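You operate a simulated robot arm through the tools that you are given. There is no shell and no other tool. Be economical: measure what you need, move in short steps, check, and stop when the job is done.

Carry out the task below with a simulated robot arm. There is one attempt and no reset: what you move stays moved.

TASK
Test the small grey fan at Fast, then switch the fan tester off.
Fine: guard closed before it goes on, and left closed; wait for the result; slider back to Slow; test no other.

The check looks at the end state, three seconds after you hand in, the way a careful person would. Anything else that was tipped, shoved, dropped, spilled or broken makes it a failure.

THE ROBOT
A 6-joint arm with a two-finger parallel gripper, fixed in place. Base frame: the origin is at the foot of the arm, x ahead of it, y to its left, z up; the work surface is at about z = 0.72. Lengths are in m, angles in degrees, forces in N, time in s.
With the tool pointing down near the work surface it reaches from about 0.22 to 0.62 m from the base axis. Its first joint turns from -66.0 to 66.0 degrees. Payload 2.7 kg.
The TCP is the grasp point between the finger pads, 0.023 m short of the fingertips. In the tool frame z runs along the fingers and y along their closing line. The gripper opens to 0.094 m. The fingers are 0.038 m wide and 0.01 m thick; the gripper's body (0.054 by 0.096 m) begins 0.039 m behind the TCP.
Orientation is that of the tool frame in the base frame, as [roll, pitch, yaw] about the fixed x, y, z axes, in that order (R = Rz(yaw) Ry(pitch) Rx(roll)). With the fingers straight down and closing along the base's y, the tool's x points along the base's -x, its y along +y and its z along -z.

THE INTERFACE
- The arm moves only by the tool apply_moves. Its argument "moves" is a list of rows, each an object (a shift or turn left out is 0, a gripper value left out holds the last) with "offset": the shift along the tool's x, y, z in cm, a list of three; "turn": the turn, a rotation vector about the tool's x, y, z in degrees, a list of three. In form: [{"offset": [x, y, z], "turn": [wx, wy, wz]}, ...]. A call has 1 to 8 rows; each row shifts and turns the commanded pose from where the row before left it, along the tool's axes as they then stand. "fingers" is the closure, from 0 (fully open) to 1 (shut), set as the call begins (left out, the last holds). A row lasts 0.2 s, in which the tool goes at most 0.05 m and 8.6 degrees; a call with a longer step from one row to the next is refused whole, and so is a gripper value outside its range. Where a pose cannot be reached the arm comes as near as it can. A force on the tool above 90 N (or 10 N above the force at the start of the call, whichever is more), or a blocked arm, ends the call early, and 0.2 s more pass. The fingers move at their own pace (about 0.045 m/s each) and stop on an object; they squeeze with about 30 N. The grip force told is the motor's: it shows also when the fingers shut on nothing. Time passes only in rows, and 0.2 s behind the last, so rows that do not move let the fingers close. The reply holds the time, the measured pose of the TCP, the force on the tool along the base axes, the opening and the grip force, in the units named above and with some noise, with the torque about the TCP (base axes, N m) and any sound that the robot's microphone picked up.
- Cameras (640 x 400 px; columns grow to the right, rows downward): "scene" is fixed at [0.0792, -0.4348, 1.4059]; the picture's right is [0.74, -0.67, 0.00], its down [-0.37, -0.41, -0.83] and it looks along [0.55, 0.62, -0.56] (base axes); focal length 332 px, centre (320, 200). "wrist" rides on the gripper at [0.086, 0.016, -0.074] in the tool frame; the picture's right is [-0.18, 0.98, 0.00], its down [-0.58, -0.11, -0.81] and it looks along [-0.79, -0.15, 0.59] (tool axes); focal length 243 px, centre (320, 200). There is no depth. A picture from a camera that has moved, and an enlarged one, comes with that camera's place and axes in the base frame and with its lens.
- snapshot(camera): a new picture of that camera. It takes no simulated time.
- zoom(camera, box): a new picture of the part [left, top, right, bottom] of that camera's present view, enlarged. It takes no simulated time.
- sign_off(): hands the job in; it is judged then, once.

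Work in short steps. Places have to be worked out from the pictures, the camera data and where the tool is seen: move nearer, look again, correct. Check each grasp and each placing, and mend what went wrong. You have 120 turns and 84 pictures in all, those below and enlarged ones among them. Open the gripper and draw the arm clear of the work before you hand the job in, unless the task says otherwise; then end with one line.

The tools are called as name(argument=value, ...) on one line, values as JSON. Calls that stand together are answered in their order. apply_moves: Moves the arm, as the interface text tells. Its arguments: {"type":"object","properties":{"moves":{"type":"array"},"fingers":{"type":"number"}},"required":["moves"]} The other tools are called the same way: snapshot (camera) takes a picture; zoom (camera, box) takes an enlarged picture of a part of a camera's view; sign_off () hands the job in.

At the start:

```text
t: 0.0
eef_pos: [0.3738, 0.038, 1.2065]
orientation: [180.0, 0.0, 180.0]
force: [-0.1, -0.3, -0.2]
torque: [-0.01, -0.01, -0.01]
width: 0.0939
grip_force: 0.1
```

scene: 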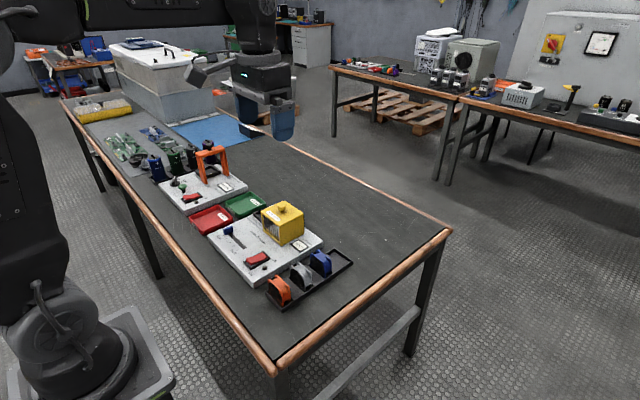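
wrist: 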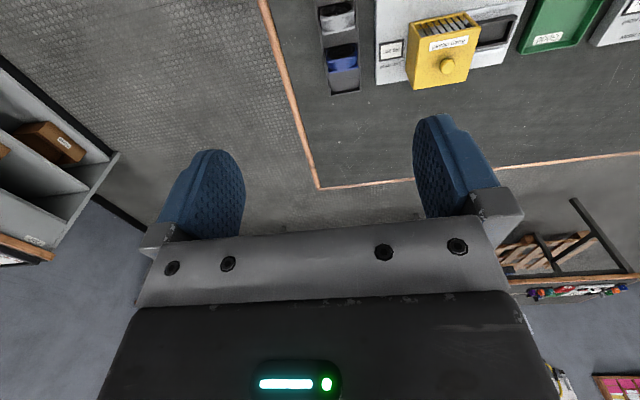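

I start by looking closely at the tester and the fans in the scene camera.

zoom(camera="scene", box=[190, 180, 370, 310])

zoom(camera="scene", box=[130, 130, 290, 240])

zoom(camera="wrist", box=[300, 0, 640, 120])

```text
3.08 times, centred on (280, 245) of scene
camera zoom: at [0.0792, -0.4348, 1.4059], right [0.74, -0.67, 0.0], down [-0.37, -0.41, -0.83], along [0.55, 0.62, -0.56], focal length 1020 px, centre (443, 62)
```

zoom: 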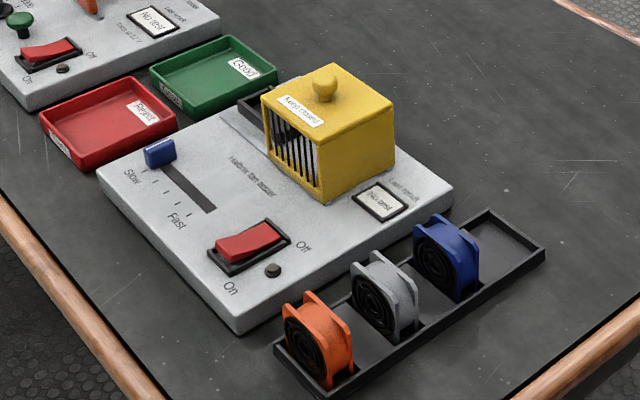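

```text
3.64 times, centred on (210, 185) of scene
camera zoom: at [0.0792, -0.4348, 1.4059], right [0.74, -0.67, 0.0], down [-0.37, -0.41, -0.83], along [0.55, 0.62, -0.56], focal length 1206 px, centre (720, 254)
```

zoom: 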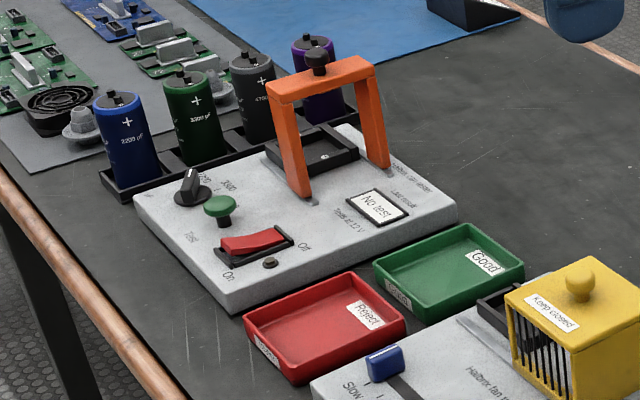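

```text
1.88 times, centred on (470, 60) of wrist
camera zoom: at [0.2867, 0.0534, 1.2824], right [0.18, 0.98, 0.0], down [0.58, -0.11, 0.81], along [0.79, -0.15, -0.59], focal length 457 px, centre (38, 464)
```

zoom: 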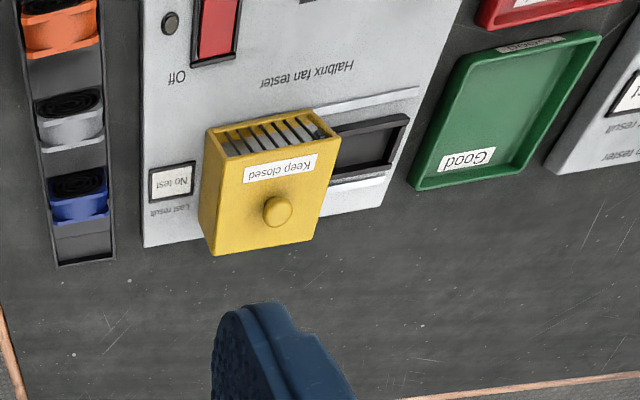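

The fan tester spans roughly x 0.34–0.59, y 0.13–0.39. Its guard is slid toward -y with the nest exposed on the +y side, and the grey fan is near (0.45, 0.06). I'll move for a better wrist view.

apply_moves(moves=[{"offset": [1.2, 3, 2.6]}, {"offset": [1.2, 3, 2.6]}, {"offset": [1.2, 3, 2.6]}, {"offset": [1.2, 3, 2.6]}, {"offset": [1.2, 3, 2.6]}, {"offset": [1.2, 3, 2.6]}])

snapshot(camera="wrist")

```text
t: 1.4
eef_pos: [0.3012, 0.2182, 1.0488]
orientation: [-179.9, -0.1, 179.9]
force: [0.2, -0.3, 0.3]
torque: [-0.02, 0.01, 0.03]
width: 0.0939
grip_force: 0.1
```

```text
78 pictures are left
camera wrist: at [0.2144, 0.2343, 1.1256], right [0.19, 0.98, 0.0], down [0.58, -0.11, 0.81], along [0.79, -0.15, -0.59], focal length 243 px, centre (320, 200)
```

wrist: 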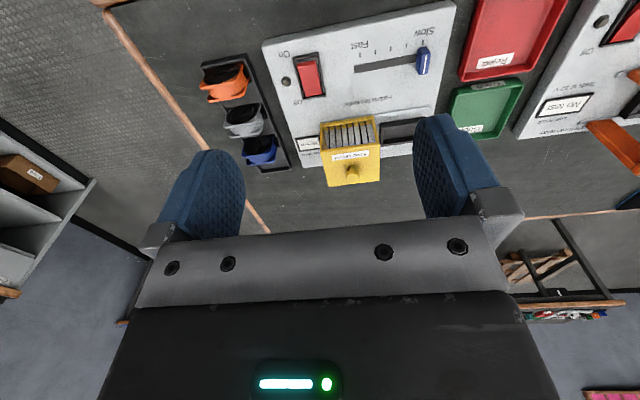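

zoom(camera="wrist", box=[190, 0, 470, 190])

```text
2.11 times, centred on (330, 95) of wrist
camera zoom: at [0.2144, 0.2343, 1.1256], right [0.19, 0.98, 0.0], down [0.58, -0.11, 0.81], along [0.79, -0.15, -0.59], focal length 511 px, centre (299, 421)
```

zoom: 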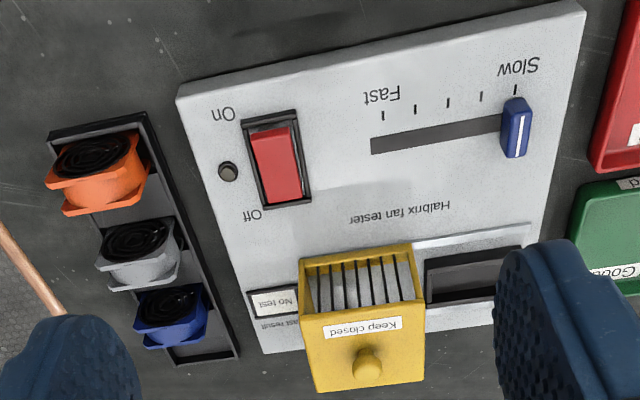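

I'll take a closer view of the fans from just behind them.

apply_moves(moves=[{"offset": [-1, -3.3, 2]}, {"offset": [-1, -3.3, 2]}, {"offset": [-1, -3.3, 2]}, {"offset": [-1, -3.3, 2]}, {"offset": [-1, -3.3, 2]}])

zoom(camera="wrist", box=[190, 0, 510, 200])

zoom(camera="scene", box=[250, 230, 370, 310])

```text
t: 2.6
eef_pos: [0.3508, 0.0546, 0.9498]
orientation: [179.9, 0.1, -180.0]
force: [-0.1, 0.3, -0.2]
torque: [-0.02, 0.0, -0.01]
width: 0.0941
grip_force: 0.0
```

```text
2.00 times, centred on (350, 100) of wrist
camera zoom: at [0.2641, 0.0694, 1.0257], right [0.18, 0.98, 0.0], down [0.58, -0.11, 0.81], along [0.79, -0.15, -0.59], focal length 485 px, centre (260, 400)
```

zoom: 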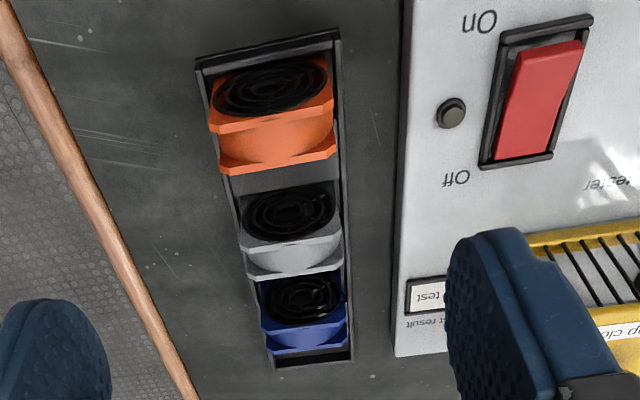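

```text
5.00 times, centred on (310, 270) of scene
camera zoom: at [0.0792, -0.4348, 1.4059], right [0.74, -0.67, 0.0], down [-0.37, -0.41, -0.83], along [0.55, 0.62, -0.56], focal length 1658 px, centre (370, -150)
```

zoom: 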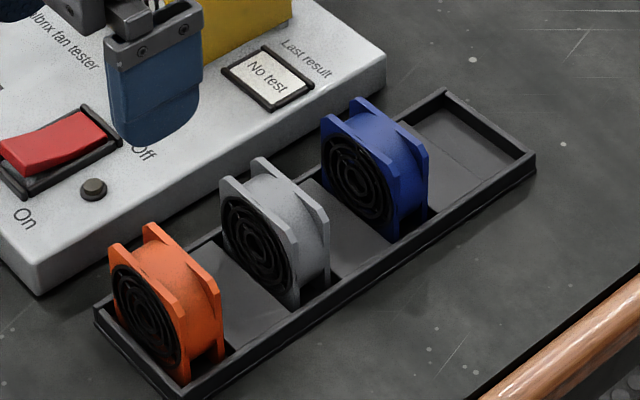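

The grey fan appears to be about 6×6×2.5 cm with its axis along x, centred near (0.452, 0.054). I'll grip it across its thickness, so I turn the tool 90° about the vertical.

apply_moves(moves=[{"turn": [0, 0, 8.5]}, {"turn": [0, 0, 8.5]}, {"turn": [0, 0, 8.5]}, {"turn": [0, 0, 8.5]}, {"turn": [0, 0, 8.5]}, {"turn": [0, 0, 8.5]}, {"turn": [0, 0, 8.5]}, {"turn": [0, 0, 8.5]}])

apply_moves(moves=[{"turn": [0, 0, 8.5]}, {"turn": [0, 0, 8.5]}, {"turn": [0, 0, 5]}, {"offset": [0, 3.5, 0]}, {"offset": [0, 3.5, 0]}, {"offset": [0, 3, 0]}], fingers=0.4)

snapshot(camera="wrist")

snapshot(camera="scene")

```text
t: 4.4
eef_pos: [0.3523, 0.0525, 0.9504]
orientation: [180.0, 0.0, 111.9]
force: [0.1, 0.4, -0.1]
torque: [0.01, -0.01, 0.01]
width: 0.0939
grip_force: 0.0
```

```text
t: 5.8
eef_pos: [0.4509, 0.052, 0.9512]
orientation: [-180.0, 0.1, 90.0]
force: [-0.4, -0.2, -0.6]
torque: [0.0, -0.01, -0.04]
width: 0.0565
grip_force: 0.0
```

```text
74 pictures are left
camera wrist: at [0.4676, 0.1378, 1.0272], right [0.98, -0.18, 0.0], down [-0.11, -0.58, 0.81], along [-0.15, -0.79, -0.59], focal length 243 px, centre (320, 200)
```

wrist: 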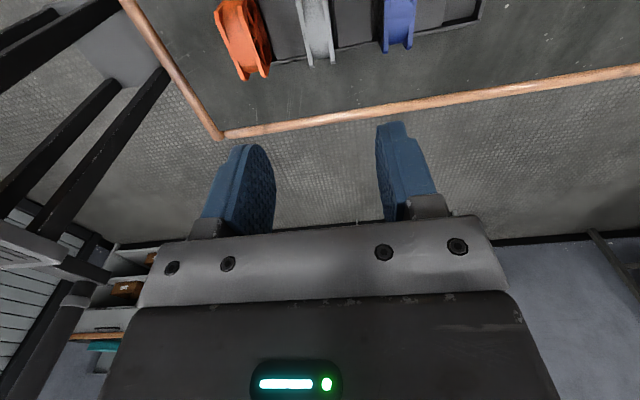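

```text
73 pictures are left
```

scene: 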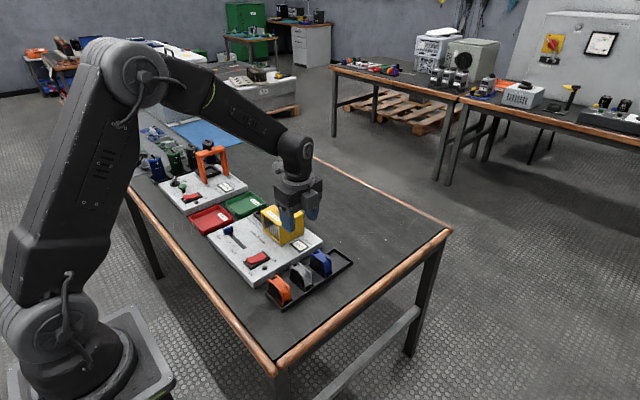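

zoom(camera="wrist", box=[210, 0, 490, 150])

```text
2.29 times, centred on (350, 75) of wrist
camera zoom: at [0.4676, 0.1378, 1.0272], right [0.98, -0.18, 0.0], down [-0.11, -0.58, 0.81], along [-0.15, -0.79, -0.59], focal length 555 px, centre (251, 486)
```

zoom: 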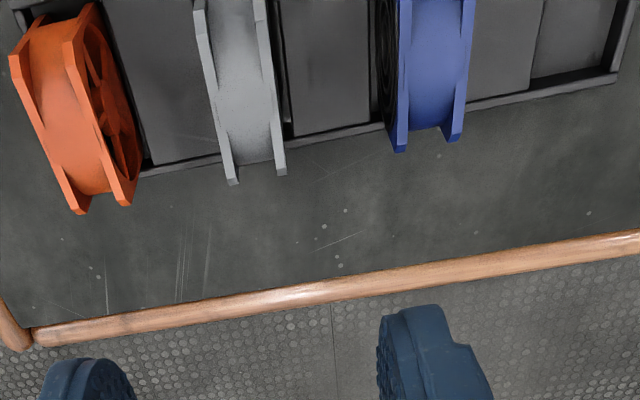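

Fan thickness is about 2.3 cm at x≈0.448, with about 5 cm of clearance either side. I'll descend partway and check.

apply_moves(moves=[{"offset": [0, -0.15, 4]}, {"offset": [0, -0.15, 4]}, {"offset": [0, 0, 4]}])

snapshot(camera="wrist")

zoom(camera="scene", box=[230, 190, 370, 310])

```text
t: 6.6
eef_pos: [0.4489, 0.0525, 0.8304]
orientation: [-179.8, 0.0, 90.0]
force: [-0.2, -0.2, 0.6]
torque: [0.05, -0.03, -0.04]
width: 0.0562
grip_force: 0.0
```

```text
71 pictures are left
camera wrist: at [0.4637, 0.1389, 0.9064], right [0.98, -0.18, 0.0], down [-0.11, -0.58, 0.81], along [-0.15, -0.79, -0.59], focal length 243 px, centre (320, 200)
```

wrist: 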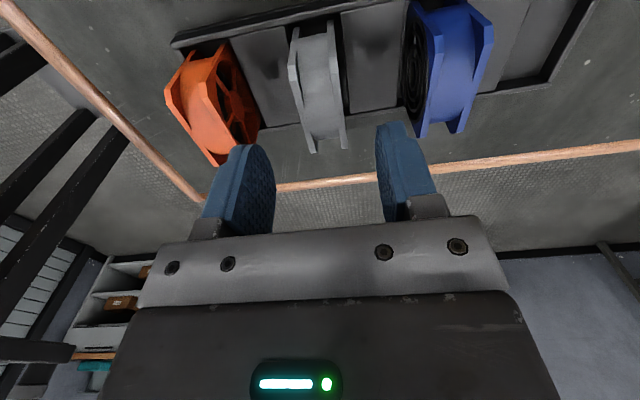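

```text
3.33 times, centred on (300, 250) of scene
camera zoom: at [0.0792, -0.4348, 1.4059], right [0.74, -0.67, 0.0], down [-0.37, -0.41, -0.83], along [0.55, 0.62, -0.56], focal length 1105 px, centre (387, 33)
```

zoom: 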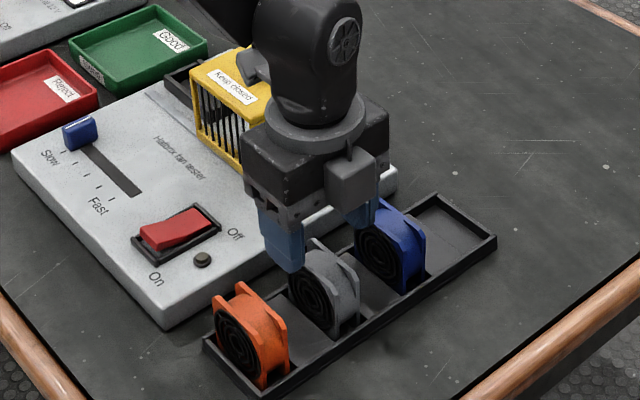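

Aligned; the fan centre is around y≈0.055. I'll go down to z≈0.768 and close.

apply_moves(moves=[{"offset": [0.3, 0, 2.2]}, {"offset": [0, 0, 2]}, {"offset": [0, 0, 2]}])

snapshot(camera="wrist")

zoom(camera="scene", box=[230, 190, 370, 310])

```text
t: 7.4
eef_pos: [0.448, 0.0558, 0.7682]
orientation: [180.0, 0.1, 90.0]
force: [-0.1, 0.7, 0.3]
torque: [-0.03, 0.01, 0.0]
width: 0.0563
grip_force: 0.1
```

```text
69 pictures are left
camera wrist: at [0.4635, 0.1415, 0.8446], right [0.98, -0.18, 0.0], down [-0.11, -0.58, 0.81], along [-0.15, -0.79, -0.59], focal length 243 px, centre (320, 200)
```

wrist: 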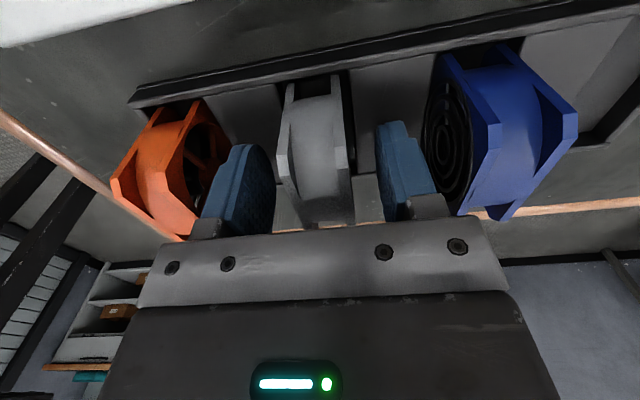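

```text
3.33 times, centred on (300, 250) of scene
camera zoom: at [0.0792, -0.4348, 1.4059], right [0.74, -0.67, 0.0], down [-0.37, -0.41, -0.83], along [0.55, 0.62, -0.56], focal length 1105 px, centre (387, 33)
```

zoom: 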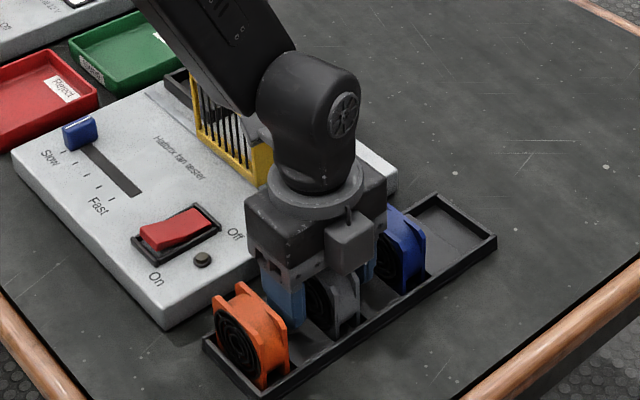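

The fan is between the fingers with no contact yet. Closing.

apply_moves(moves=[{}, {}, {}], fingers=1)

snapshot(camera="wrist")

```text
t: 8.2
eef_pos: [0.4479, 0.055, 0.769]
orientation: [-180.0, 0.1, 90.0]
force: [-0.6, -0.7, 0.6]
torque: [-0.05, 0.0, -0.01]
width: 0.0246
grip_force: 29.8
```

```text
67 pictures are left
camera wrist: at [0.4634, 0.1414, 0.8446], right [0.98, -0.18, 0.0], down [-0.11, -0.58, 0.81], along [-0.15, -0.79, -0.59], focal length 243 px, centre (320, 200)
```

wrist: 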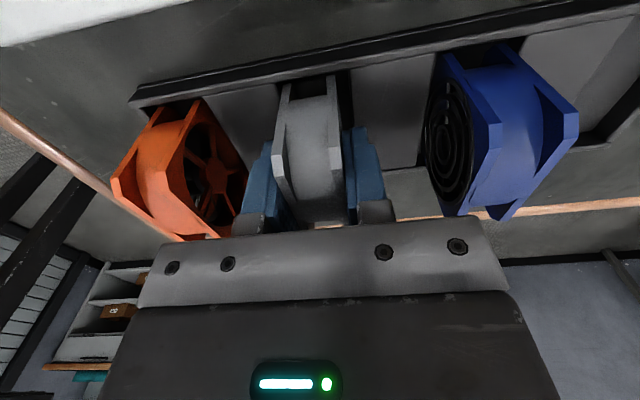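

Gripped at 24.6 mm. I lift straight up well clear of the guard.

apply_moves(moves=[{"offset": [0, 0, -2]}, {"offset": [0, 0, -4]}, {"offset": [0, 0, -4]}, {"offset": [0, 0, -4]}, {"offset": [0, 0, -4]}])

zoom(camera="scene", box=[210, 130, 370, 310])

snapshot(camera="wrist")

```text
t: 9.4
eef_pos: [0.447, 0.0541, 0.9487]
orientation: [-179.9, 0.0, 90.0]
force: [0.3, -0.5, -0.5]
torque: [-0.01, 0.01, 0.03]
width: 0.0245
grip_force: 30.1
```

```text
2.22 times, centred on (290, 220) of scene
camera zoom: at [0.0792, -0.4348, 1.4059], right [0.74, -0.67, 0.0], down [-0.37, -0.41, -0.83], along [0.55, 0.62, -0.56], focal length 737 px, centre (387, 156)
```

zoom: 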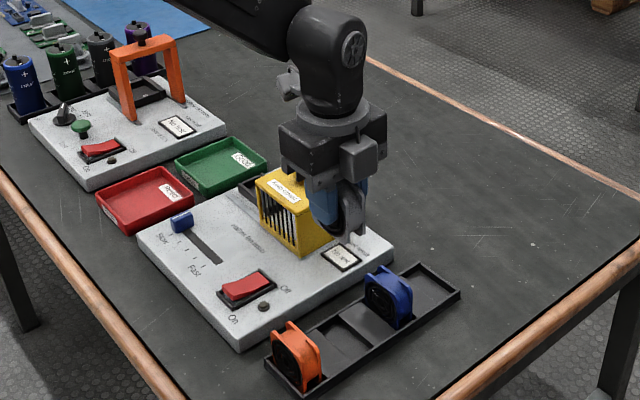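

```text
65 pictures are left
camera wrist: at [0.463, 0.1402, 1.0249], right [0.98, -0.18, 0.0], down [-0.11, -0.58, 0.81], along [-0.15, -0.79, -0.59], focal length 243 px, centre (320, 200)
```

wrist: 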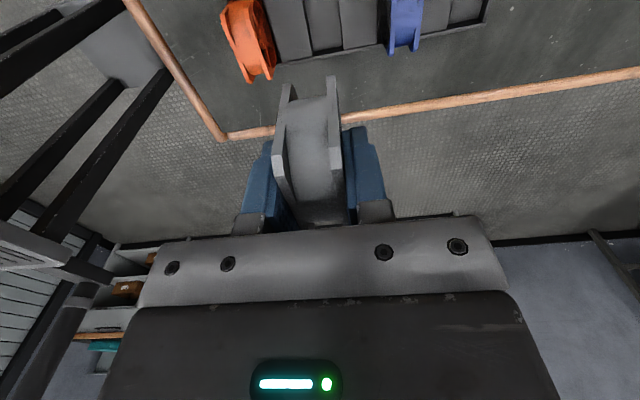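

Fan is held upright. I carry it over to above the nest, estimated at (0.53, 0.33), staying high.

apply_moves(moves=[{"offset": [4, 1.2, 0]}, {"offset": [4, 1.2, 0]}, {"offset": [4, 1.2, 0]}, {"offset": [4, 1.2, 0]}, {"offset": [4, 1.2, 0]}, {"offset": [4, 1.2, 0]}, {"offset": [4, 1.1, 0]}])

snapshot(camera="wrist")

zoom(camera="scene", box=[190, 120, 350, 280])

```text
t: 11.0
eef_pos: [0.5319, 0.3351, 0.9471]
orientation: [-179.9, 0.1, 89.9]
force: [0.6, 0.8, -1.3]
torque: [0.0, 0.04, 0.01]
width: 0.0245
grip_force: 29.8
```

```text
64 pictures are left
camera wrist: at [0.5472, 0.4213, 1.0227], right [0.98, -0.18, 0.0], down [-0.11, -0.58, 0.81], along [-0.15, -0.79, -0.59], focal length 243 px, centre (320, 200)
```

wrist: 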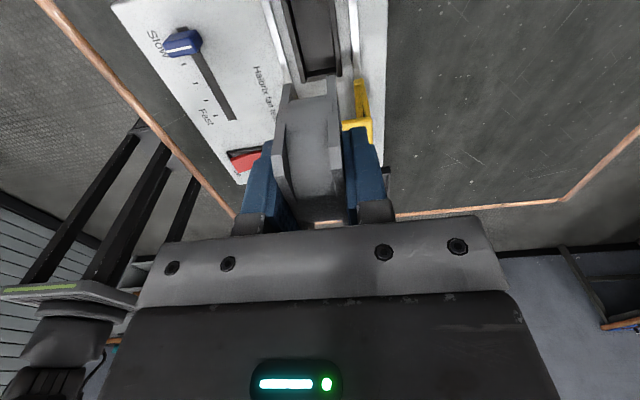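

```text
2.50 times, centred on (270, 200) of scene
camera zoom: at [0.0792, -0.4349, 1.4059], right [0.74, -0.67, 0.0], down [-0.37, -0.41, -0.83], along [0.55, 0.62, -0.56], focal length 829 px, centre (445, 200)
```

zoom: 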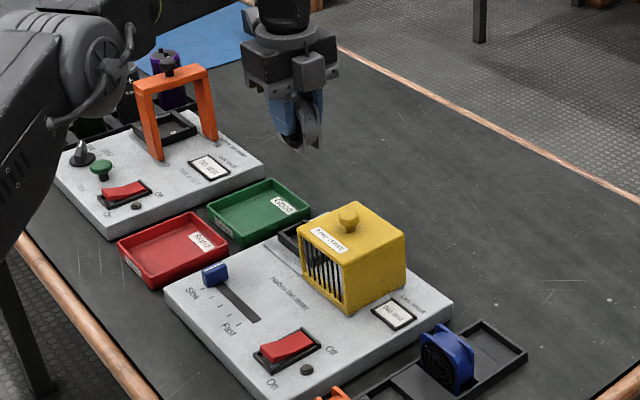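

zoom(camera="wrist", box=[220, 0, 420, 130])

```text
3.08 times, centred on (320, 65) of wrist
camera zoom: at [0.5472, 0.4213, 1.0227], right [0.98, -0.18, 0.0], down [-0.11, -0.58, 0.81], along [-0.15, -0.79, -0.59], focal length 746 px, centre (320, 615)
```

zoom: 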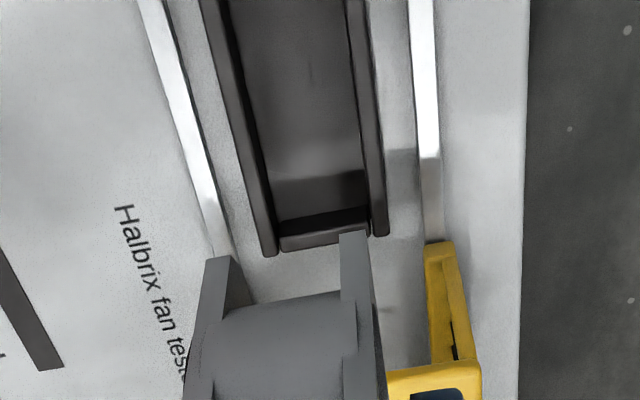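

zoom(camera="scene", box=[240, 190, 310, 240])

```text
8.00 times, centred on (275, 215) of scene
camera zoom: at [0.0792, -0.4349, 1.4059], right [0.74, -0.67, 0.0], down [-0.37, -0.41, -0.83], along [0.55, 0.62, -0.56], focal length 2653 px, centre (680, 80)
```

zoom: 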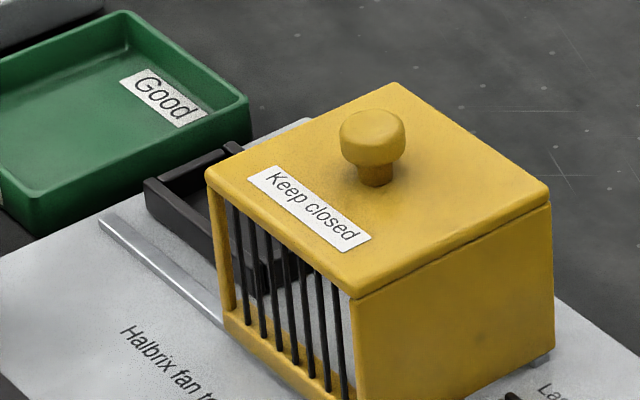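

The nest is a raised rim: outer x 0.503–0.545, y 0.288–0.373, rim z≈0.760, so centre (0.5245, 0.330). The fan bottom is about 4.4 cm below the TCP. I align and descend partway.

apply_moves(moves=[{"offset": [-0.55, -0.74, 2]}, {"offset": [0, 0, 4]}, {"offset": [0, 0, 4]}, {}])

snapshot(camera="wrist")

zoom(camera="scene", box=[230, 150, 330, 240])

```text
t: 12.0
eef_pos: [0.5239, 0.3298, 0.8475]
orientation: [-180.0, 0.0, 90.0]
force: [-0.4, 0.0, -0.7]
torque: [0.03, 0.0, 0.01]
width: 0.0246
grip_force: 29.6
```

```text
60 pictures are left
camera wrist: at [0.5395, 0.4161, 0.9238], right [0.98, -0.18, 0.0], down [-0.11, -0.58, 0.81], along [-0.15, -0.79, -0.59], focal length 243 px, centre (320, 200)
```

wrist: 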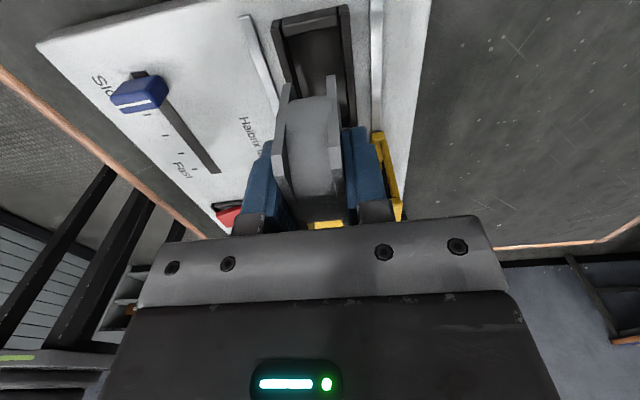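

```text
4.44 times, centred on (280, 195) of scene
camera zoom: at [0.0792, -0.4348, 1.4059], right [0.74, -0.67, 0.0], down [-0.37, -0.41, -0.83], along [0.55, 0.62, -0.56], focal length 1474 px, centre (498, 222)
```

zoom: 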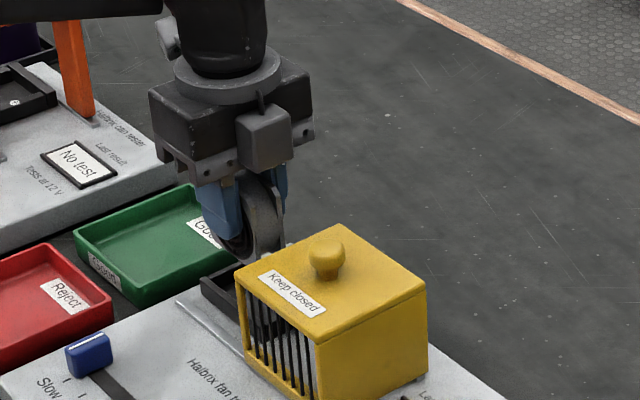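

The view confirms nest centre (0.525, 0.3295). I lower to just above the rim.

apply_moves(moves=[{"offset": [0, 0.1, 1.5]}, {"offset": [0, 0, 1.5]}, {}])

zoom(camera="wrist", box=[220, 0, 420, 130])

zoom(camera="scene", box=[240, 165, 310, 235])

```text
t: 12.8
eef_pos: [0.5258, 0.3294, 0.8186]
orientation: [180.0, 0.0, 90.1]
force: [0.5, 0.1, -1.4]
torque: [-0.01, 0.0, 0.01]
width: 0.0249
grip_force: 30.1
```

```text
3.08 times, centred on (320, 65) of wrist
camera zoom: at [0.5406, 0.4162, 0.8944], right [0.98, -0.18, 0.0], down [-0.11, -0.58, 0.81], along [-0.15, -0.79, -0.59], focal length 746 px, centre (320, 615)
```

zoom: 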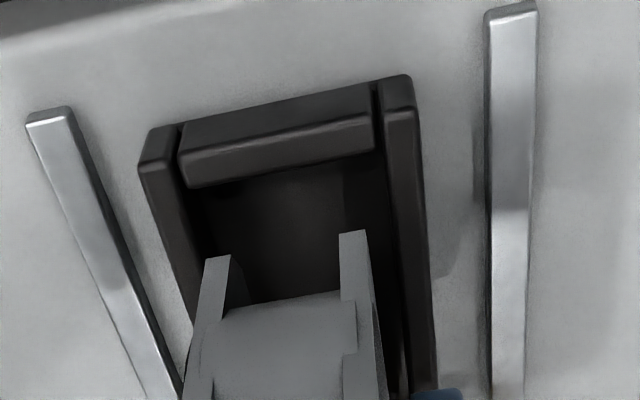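

```text
5.71 times, centred on (275, 200) of scene
camera zoom: at [0.0792, -0.4348, 1.4059], right [0.74, -0.67, 0.0], down [-0.37, -0.41, -0.83], along [0.55, 0.62, -0.56], focal length 1895 px, centre (577, 200)
```

zoom: 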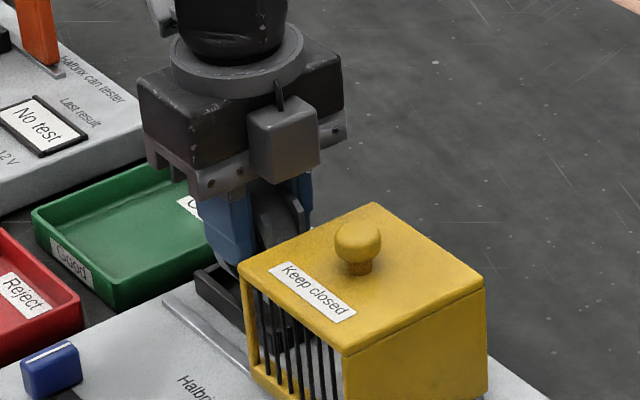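

The fan is centred on TCP; the nest interior centre is (0.524, 0.330). A small x correction, then I lower into the nest in small steps watching force.

apply_moves(moves=[{"offset": [0.05, -0.17, 0.5]}, {"offset": [0, 0, 0.5]}, {"offset": [0, 0, 0.4]}, {}])

zoom(camera="wrist", box=[220, 0, 420, 130])

```text
t: 13.8
eef_pos: [0.5235, 0.3307, 0.8053]
orientation: [-180.0, 0.1, 90.0]
force: [0.0, -0.3, -0.9]
torque: [0.02, 0.03, -0.01]
width: 0.0245
grip_force: 29.7
```

```text
3.08 times, centred on (320, 65) of wrist
camera zoom: at [0.5389, 0.4166, 0.8802], right [0.98, -0.18, 0.0], down [-0.11, -0.58, 0.81], along [-0.15, -0.79, -0.59], focal length 746 px, centre (320, 615)
```

zoom: 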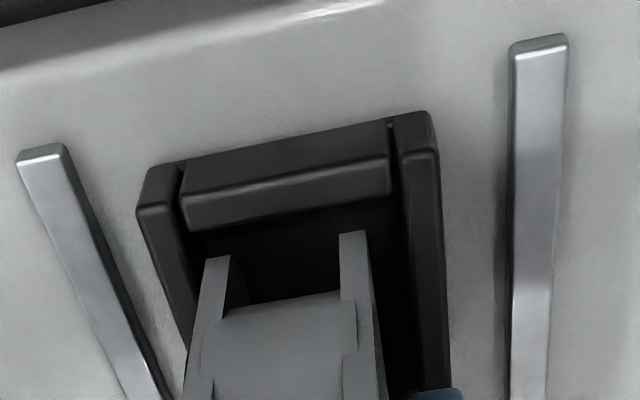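

Looks centred in both directions. I continue down gently.

apply_moves(moves=[{"offset": [0, 0, 0.4]}, {"offset": [0, 0, 0.4]}, {"offset": [0, 0, 0.3]}, {}])

zoom(camera="wrist", box=[220, 0, 420, 130])

```text
t: 14.8
eef_pos: [0.5245, 0.3314, 0.7976]
orientation: [179.7, -0.3, 90.0]
force: [-7.4, -3.3, 28.4]
torque: [-0.07, 0.32, 0.01]
width: 0.0249
grip_force: 29.7
```

```text
3.08 times, centred on (320, 65) of wrist
camera zoom: at [0.5399, 0.4172, 0.8738], right [0.98, -0.18, 0.01], down [-0.11, -0.58, 0.8], along [-0.14, -0.79, -0.6], focal length 746 px, centre (320, 615)
```

zoom: 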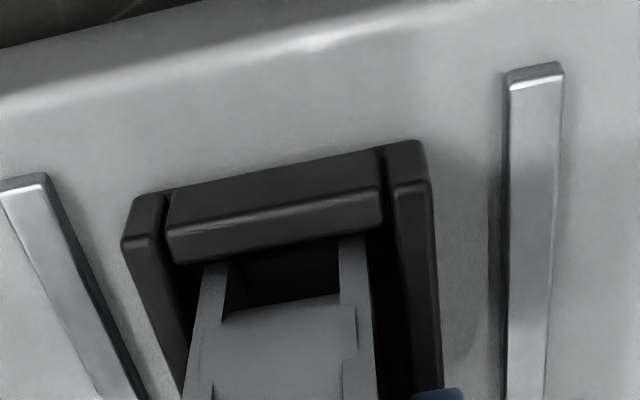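

Contact of 28 N at z=0.7976 with side forces toward -x and -y, so I back up slightly, shift 1–1.5 mm that way and lower again.

apply_moves(moves=[{"offset": [0, 0, -0.5]}, {"offset": [-0.12, -0.1, 0]}, {"offset": [0, 0, 0.3]}, {"offset": [0, 0, 0.1]}, {}])

zoom(camera="wrist", box=[220, 0, 420, 130])

zoom(camera="scene", box=[240, 165, 310, 235])

```text
t: 16.0
eef_pos: [0.5239, 0.3288, 0.7964]
orientation: [179.8, -0.1, 89.9]
force: [-8.7, -5.0, 28.8]
torque: [0.04, 0.31, 0.06]
width: 0.0246
grip_force: 29.8
```

```text
3.08 times, centred on (320, 65) of wrist
camera zoom: at [0.5383, 0.4156, 0.8732], right [0.98, -0.18, 0.0], down [-0.11, -0.58, 0.81], along [-0.15, -0.79, -0.59], focal length 746 px, centre (320, 615)
```

zoom: 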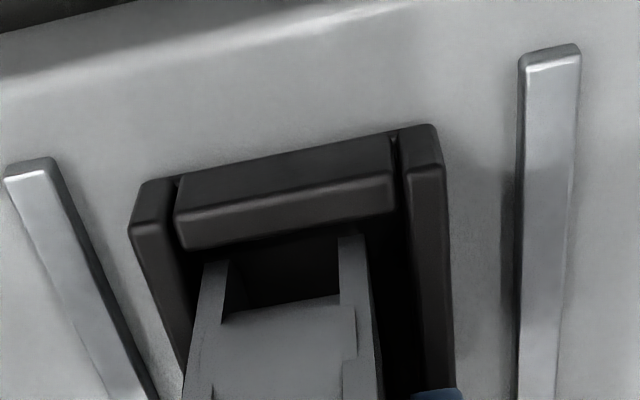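

```text
5.71 times, centred on (275, 200) of scene
camera zoom: at [0.0785, -0.4352, 1.4058], right [0.74, -0.67, 0.0], down [-0.37, -0.41, -0.83], along [0.55, 0.62, -0.56], focal length 1895 px, centre (577, 200)
```

zoom: 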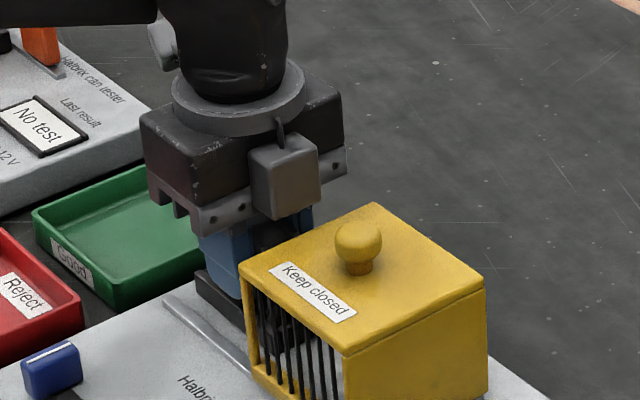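

The force repeats at the same depth with gaps symmetric, so the fan is on the nest floor. I unload slightly and open the fingers.

apply_moves(moves=[{"offset": [0, 0, -0.2]}, {}])

apply_moves(moves=[{}, {}, {}], fingers=0.5)

zoom(camera="wrist", box=[220, 0, 420, 240])

```text
t: 16.6
eef_pos: [0.5227, 0.329, 0.7972]
orientation: [179.9, 0.0, 90.0]
force: [-2.1, 1.4, 15.8]
torque: [0.26, 0.03, 0.02]
width: 0.0246
grip_force: 30.0
```

```text
t: 17.4
eef_pos: [0.5225, 0.3294, 0.7964]
orientation: [179.9, 0.0, 89.9]
force: [-1.0, -0.6, 0.4]
torque: [0.0, 0.01, 0.02]
width: 0.047
grip_force: 0.1
```

```text
1.67 times, centred on (320, 120) of wrist
camera zoom: at [0.5384, 0.4154, 0.8721], right [0.98, -0.18, 0.0], down [-0.11, -0.58, 0.81], along [-0.15, -0.79, -0.59], focal length 404 px, centre (320, 333)
```

zoom: 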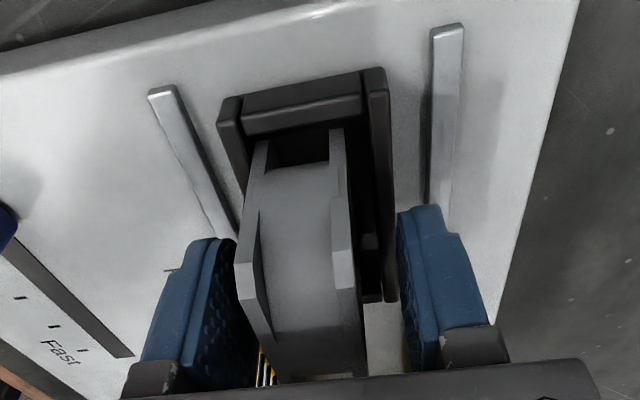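

Released; the fan stays upright. I lift clear and inspect the seating.

apply_moves(moves=[{"offset": [0, 0, -2]}, {"offset": [0, 0, -4]}, {"offset": [0, 0, -4]}, {"offset": [0, 0, -4]}, {"offset": [4, 0, 0]}])

zoom(camera="wrist", box=[160, 0, 480, 200])

zoom(camera="scene", box=[230, 180, 310, 240])

```text
t: 18.6
eef_pos: [0.5223, 0.3673, 0.9384]
orientation: [180.0, 0.1, 90.0]
force: [-0.2, 0.2, -0.3]
torque: [-0.01, -0.04, -0.01]
width: 0.047
grip_force: 0.0
```

```text
2.00 times, centred on (320, 100) of wrist
camera zoom: at [0.5387, 0.4537, 1.0133], right [0.98, -0.18, 0.0], down [-0.11, -0.58, 0.81], along [-0.15, -0.79, -0.59], focal length 485 px, centre (320, 400)
```

zoom: 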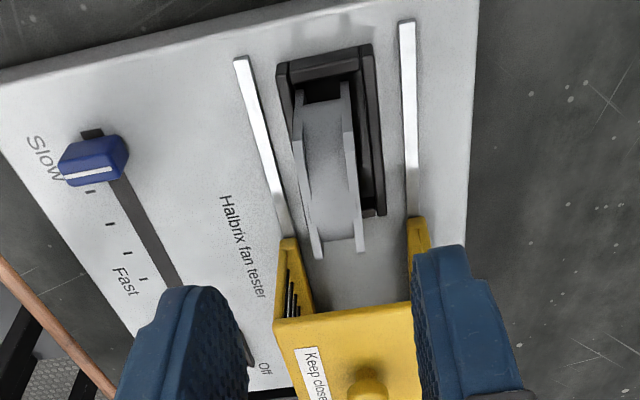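

```text
6.67 times, centred on (270, 210) of scene
camera zoom: at [0.0791, -0.4349, 1.4059], right [0.74, -0.67, 0.0], down [-0.37, -0.41, -0.83], along [0.55, 0.62, -0.56], focal length 2210 px, centre (653, 133)
```

zoom: 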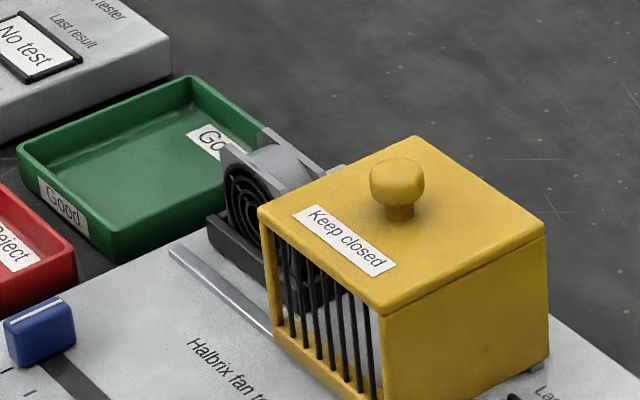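

Fan is seated in the nest. The guard's knob is near (0.5255, 0.237), z≈0.83–0.857; I move over it to slide the guard +y.

apply_moves(moves=[{"offset": [-4.3, 0.1, 0]}, {"offset": [-4.3, 0.1, 0]}, {"offset": [-4.4, 0.1, 0]}, {"offset": [0, 0, 3]}, {}])

zoom(camera="wrist", box=[160, 0, 480, 240])

zoom(camera="scene", box=[230, 160, 330, 240])

```text
t: 19.8
eef_pos: [0.5256, 0.2388, 0.9061]
orientation: [-180.0, 0.1, 90.1]
force: [0.1, -0.4, -0.2]
torque: [-0.04, 0.01, -0.02]
width: 0.0469
grip_force: 0.1
```

```text
1.67 times, centred on (320, 120) of wrist
camera zoom: at [0.5409, 0.3254, 0.9821], right [0.98, -0.18, 0.0], down [-0.11, -0.58, 0.81], along [-0.15, -0.79, -0.59], focal length 404 px, centre (320, 333)
```

zoom: 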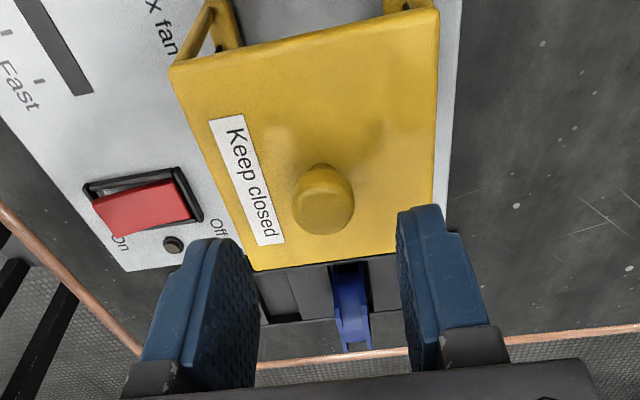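

```text
5.00 times, centred on (280, 200) of scene
camera zoom: at [0.0792, -0.4348, 1.4059], right [0.74, -0.67, 0.0], down [-0.37, -0.41, -0.83], along [0.55, 0.62, -0.56], focal length 1658 px, centre (520, 200)
```

zoom: 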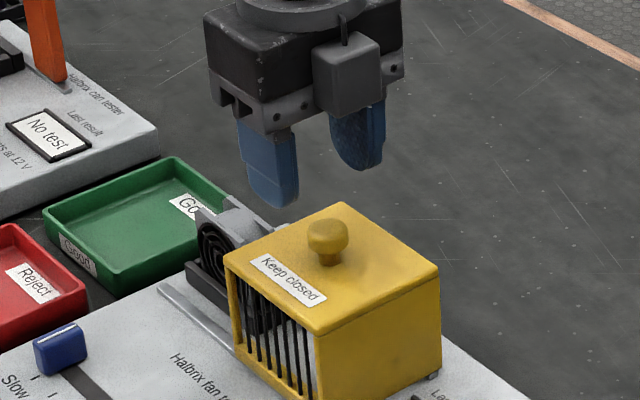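

Both views put the knob at about (0.523, 0.231). I correct and descend so the fingertips straddle it just above the lid.

apply_moves(moves=[{"offset": [-0.75, -0.25, 1.5]}, {"offset": [0, 0, 1.5]}, {"offset": [0, 0, 1.0]}, {"offset": [0, 0, 0.6]}, {}])

zoom(camera="scene", box=[230, 160, 330, 240])

zoom(camera="wrist", box=[160, 0, 480, 240])

```text
t: 21.0
eef_pos: [0.5227, 0.2318, 0.8607]
orientation: [180.0, 0.0, 90.0]
force: [-1.0, 0.2, -0.4]
torque: [-0.03, -0.01, -0.03]
width: 0.0473
grip_force: 0.0
```

```text
5.00 times, centred on (280, 200) of scene
camera zoom: at [0.0792, -0.4348, 1.4059], right [0.74, -0.67, 0.0], down [-0.37, -0.41, -0.83], along [0.55, 0.62, -0.56], focal length 1658 px, centre (520, 200)
```

zoom: 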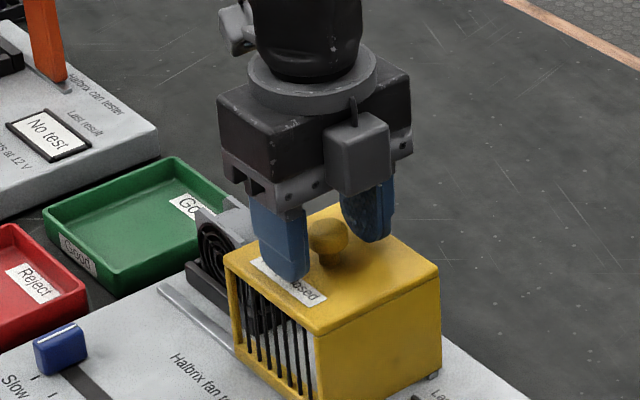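

```text
1.67 times, centred on (320, 120) of wrist
camera zoom: at [0.5388, 0.3178, 0.9363], right [0.98, -0.18, 0.0], down [-0.11, -0.58, 0.81], along [-0.15, -0.79, -0.59], focal length 404 px, centre (320, 333)
```

zoom: 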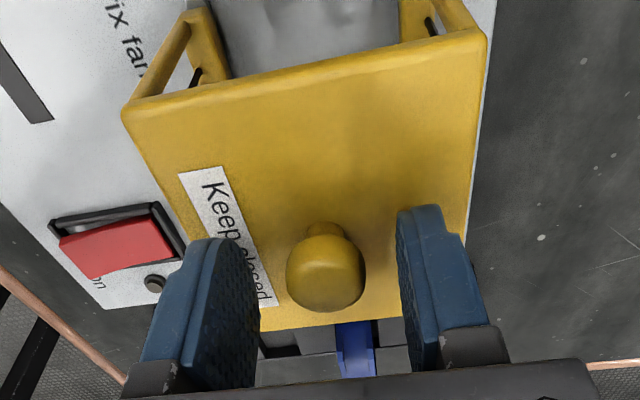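

The knob sits between the fingers; lower 4 mm and close.

apply_moves(moves=[{"offset": [0, 0, 0.4]}, {}])

apply_moves(moves=[{}, {}, {}], fingers=1)

zoom(camera="scene", box=[230, 160, 330, 240])

```text
t: 21.6
eef_pos: [0.5219, 0.2322, 0.8557]
orientation: [-180.0, 0.1, 90.0]
force: [-0.4, -0.3, 0.4]
torque: [0.02, 0.01, 0.0]
width: 0.047
grip_force: 0.2
```

```text
t: 22.4
eef_pos: [0.5253, 0.231, 0.8566]
orientation: [179.6, 0.0, 90.0]
force: [22.9, 2.5, -10.6]
torque: [0.22, -0.13, 0.07]
width: 0.0238
grip_force: 44.5
```

```text
5.00 times, centred on (280, 200) of scene
camera zoom: at [0.0799, -0.4347, 1.4059], right [0.74, -0.67, 0.0], down [-0.37, -0.41, -0.83], along [0.55, 0.62, -0.56], focal length 1658 px, centre (520, 200)
```

zoom: 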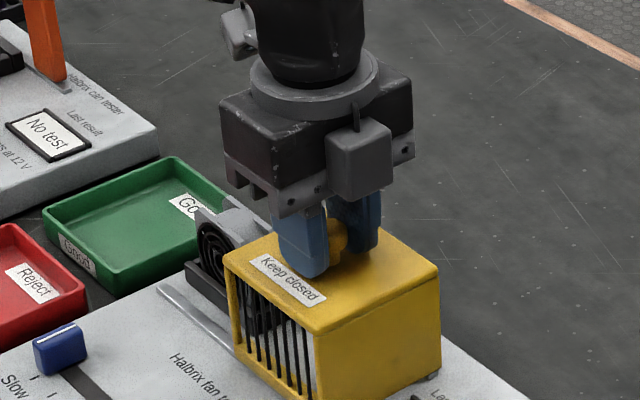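

Knob gripped; it sits about 4 mm further +x, so I relieve that and begin sliding +y.

apply_moves(moves=[{"offset": [0, 0.4, 0.05]}, {"offset": [1, 0, 0]}, {"offset": [1, 0, 0]}, {}])

zoom(camera="scene", box=[230, 160, 330, 240])

```text
t: 23.4
eef_pos: [0.5241, 0.251, 0.8562]
orientation: [-179.7, 0.1, 90.1]
force: [-29.4, 0.7, 19.5]
torque: [-0.18, 0.08, -0.09]
width: 0.0238
grip_force: 45.1
```

```text
5.00 times, centred on (280, 200) of scene
camera zoom: at [0.0782, -0.435, 1.4059], right [0.74, -0.67, 0.0], down [-0.37, -0.41, -0.83], along [0.55, 0.62, -0.56], focal length 1658 px, centre (520, 200)
```

zoom: 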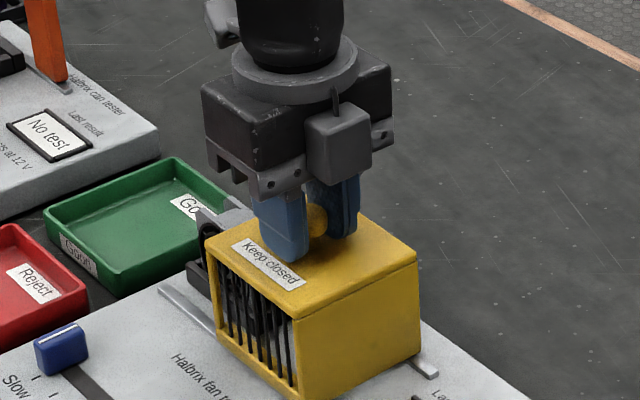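

The guard slides freely. I correct x by -2 mm and continue.

apply_moves(moves=[{"offset": [0, -0.22, -0.1]}, {"offset": [1, 0, 0]}, {"offset": [1, 0, 0]}, {"offset": [1, 0, 0]}, {"offset": [1, 0, 0]}, {"offset": [1, 0, 0]}, {}])

zoom(camera="scene", box=[220, 150, 320, 230])

```text
t: 25.0
eef_pos: [0.5255, 0.3024, 0.8561]
orientation: [-180.0, 0.1, 90.0]
force: [-5.9, 0.7, 3.2]
torque: [-0.82, 0.04, 0.14]
width: 0.0238
grip_force: 45.2
```

```text
5.00 times, centred on (270, 190) of scene
camera zoom: at [0.079, -0.4348, 1.4059], right [0.74, -0.67, 0.0], down [-0.37, -0.41, -0.83], along [0.55, 0.62, -0.56], focal length 1658 px, centre (570, 250)
```

zoom: 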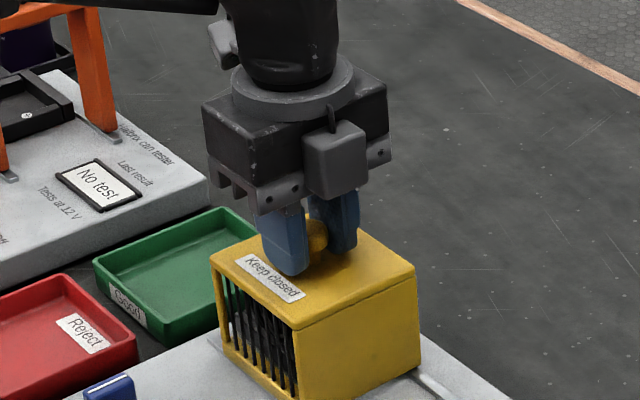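

7 cm done. I continue in small steps until the end stop.

apply_moves(moves=[{"offset": [0.5, 0, 0]}, {"offset": [0.5, 0, 0]}, {"offset": [0.4, 0, 0]}, {"offset": [0.3, 0, 0]}, {}])

zoom(camera="scene", box=[220, 150, 320, 230])

```text
t: 26.2
eef_pos: [0.525, 0.3192, 0.8575]
orientation: [179.9, 0.0, 90.0]
force: [-5.7, -0.3, -1.3]
torque: [0.93, -0.09, 0.04]
width: 0.0237
grip_force: 45.7
```

```text
5.00 times, centred on (270, 190) of scene
camera zoom: at [0.0791, -0.4349, 1.4059], right [0.74, -0.67, 0.0], down [-0.37, -0.41, -0.83], along [0.55, 0.62, -0.56], focal length 1658 px, centre (570, 250)
```

zoom: 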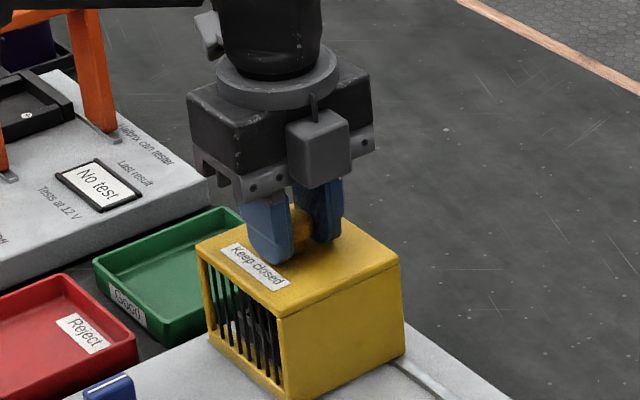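

No stop felt yet; a bit further in 3 mm steps.

apply_moves(moves=[{"offset": [0.3, 0, 0]}, {"offset": [0.3, 0, 0]}, {}])

```text
t: 27.0
eef_pos: [0.5252, 0.3234, 0.8572]
orientation: [180.0, 0.0, 89.9]
force: [1.4, -1.6, -4.6]
torque: [0.41, 0.19, -0.13]
width: 0.0239
grip_force: 44.9
```

apply_moves(moves=[{"offset": [0.3, 0, 0]}, {"offset": [0.3, 0, 0]}, {}])

zoom(camera="scene", box=[220, 150, 320, 230])

```text
t: 27.8
eef_pos: [0.5244, 0.33, 0.8552]
orientation: [-179.9, 0.1, 90.0]
force: [-3.4, -15.5, 0.1]
torque: [0.91, 0.03, 0.2]
width: 0.0238
grip_force: 44.9
```

```text
5.00 times, centred on (270, 190) of scene
camera zoom: at [0.0791, -0.4352, 1.4058], right [0.74, -0.67, 0.0], down [-0.37, -0.41, -0.83], along [0.55, 0.62, -0.56], focal length 1658 px, centre (570, 250)
```

zoom: 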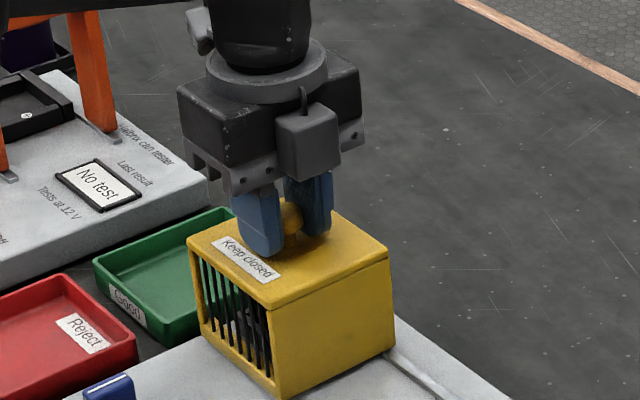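

Now -15 N along y: the end stop, with the knob over the nest centre. I ease off, release and lift.

apply_moves(moves=[{"offset": [-0.1, 0, 0]}, {}])

apply_moves(moves=[{}, {}, {}, {"offset": [0, 0, -3]}, {"offset": [0, 0, -4]}, {"offset": [0, 0, -3]}], fingers=0.5)

zoom(camera="scene", box=[190, 180, 330, 280])

zoom(camera="wrist", box=[120, 0, 480, 240])

```text
t: 28.4
eef_pos: [0.5256, 0.3296, 0.8564]
orientation: [-180.0, 0.1, 90.0]
force: [3.3, -7.5, -1.4]
torque: [-1.32, 0.11, -0.13]
width: 0.0235
grip_force: 45.1
```

```text
t: 29.8
eef_pos: [0.5252, 0.3294, 0.9581]
orientation: [179.9, 0.0, 90.1]
force: [-0.2, -0.3, -1.0]
torque: [-0.01, -0.02, 0.06]
width: 0.047
grip_force: 0.1
```

```text
4.00 times, centred on (260, 230) of scene
camera zoom: at [0.0792, -0.4348, 1.4059], right [0.74, -0.67, 0.0], down [-0.37, -0.41, -0.83], along [0.55, 0.62, -0.56], focal length 1326 px, centre (560, 80)
```

zoom: 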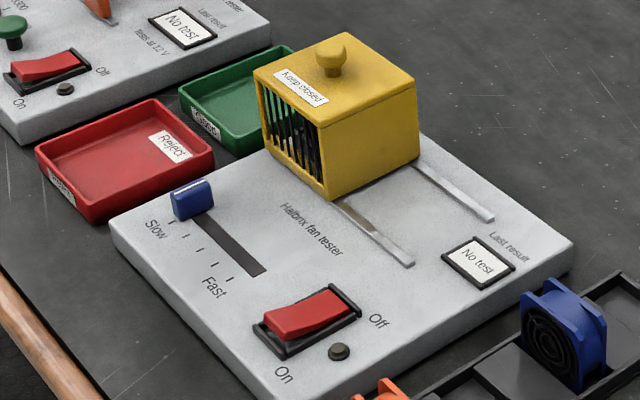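

```text
1.67 times, centred on (300, 120) of wrist
camera zoom: at [0.5404, 0.4157, 1.0341], right [0.98, -0.18, 0.0], down [-0.11, -0.58, 0.81], along [-0.15, -0.79, -0.59], focal length 404 px, centre (353, 333)
```

zoom: 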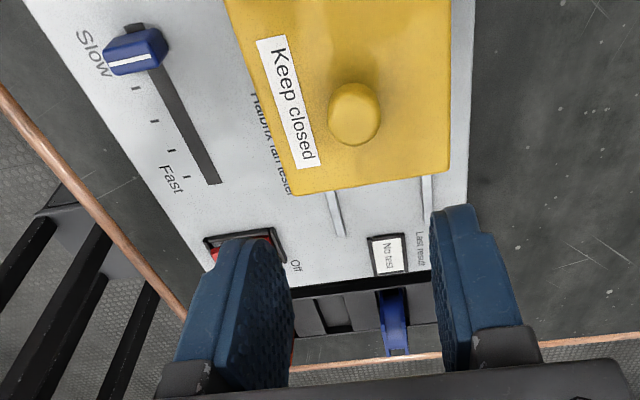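

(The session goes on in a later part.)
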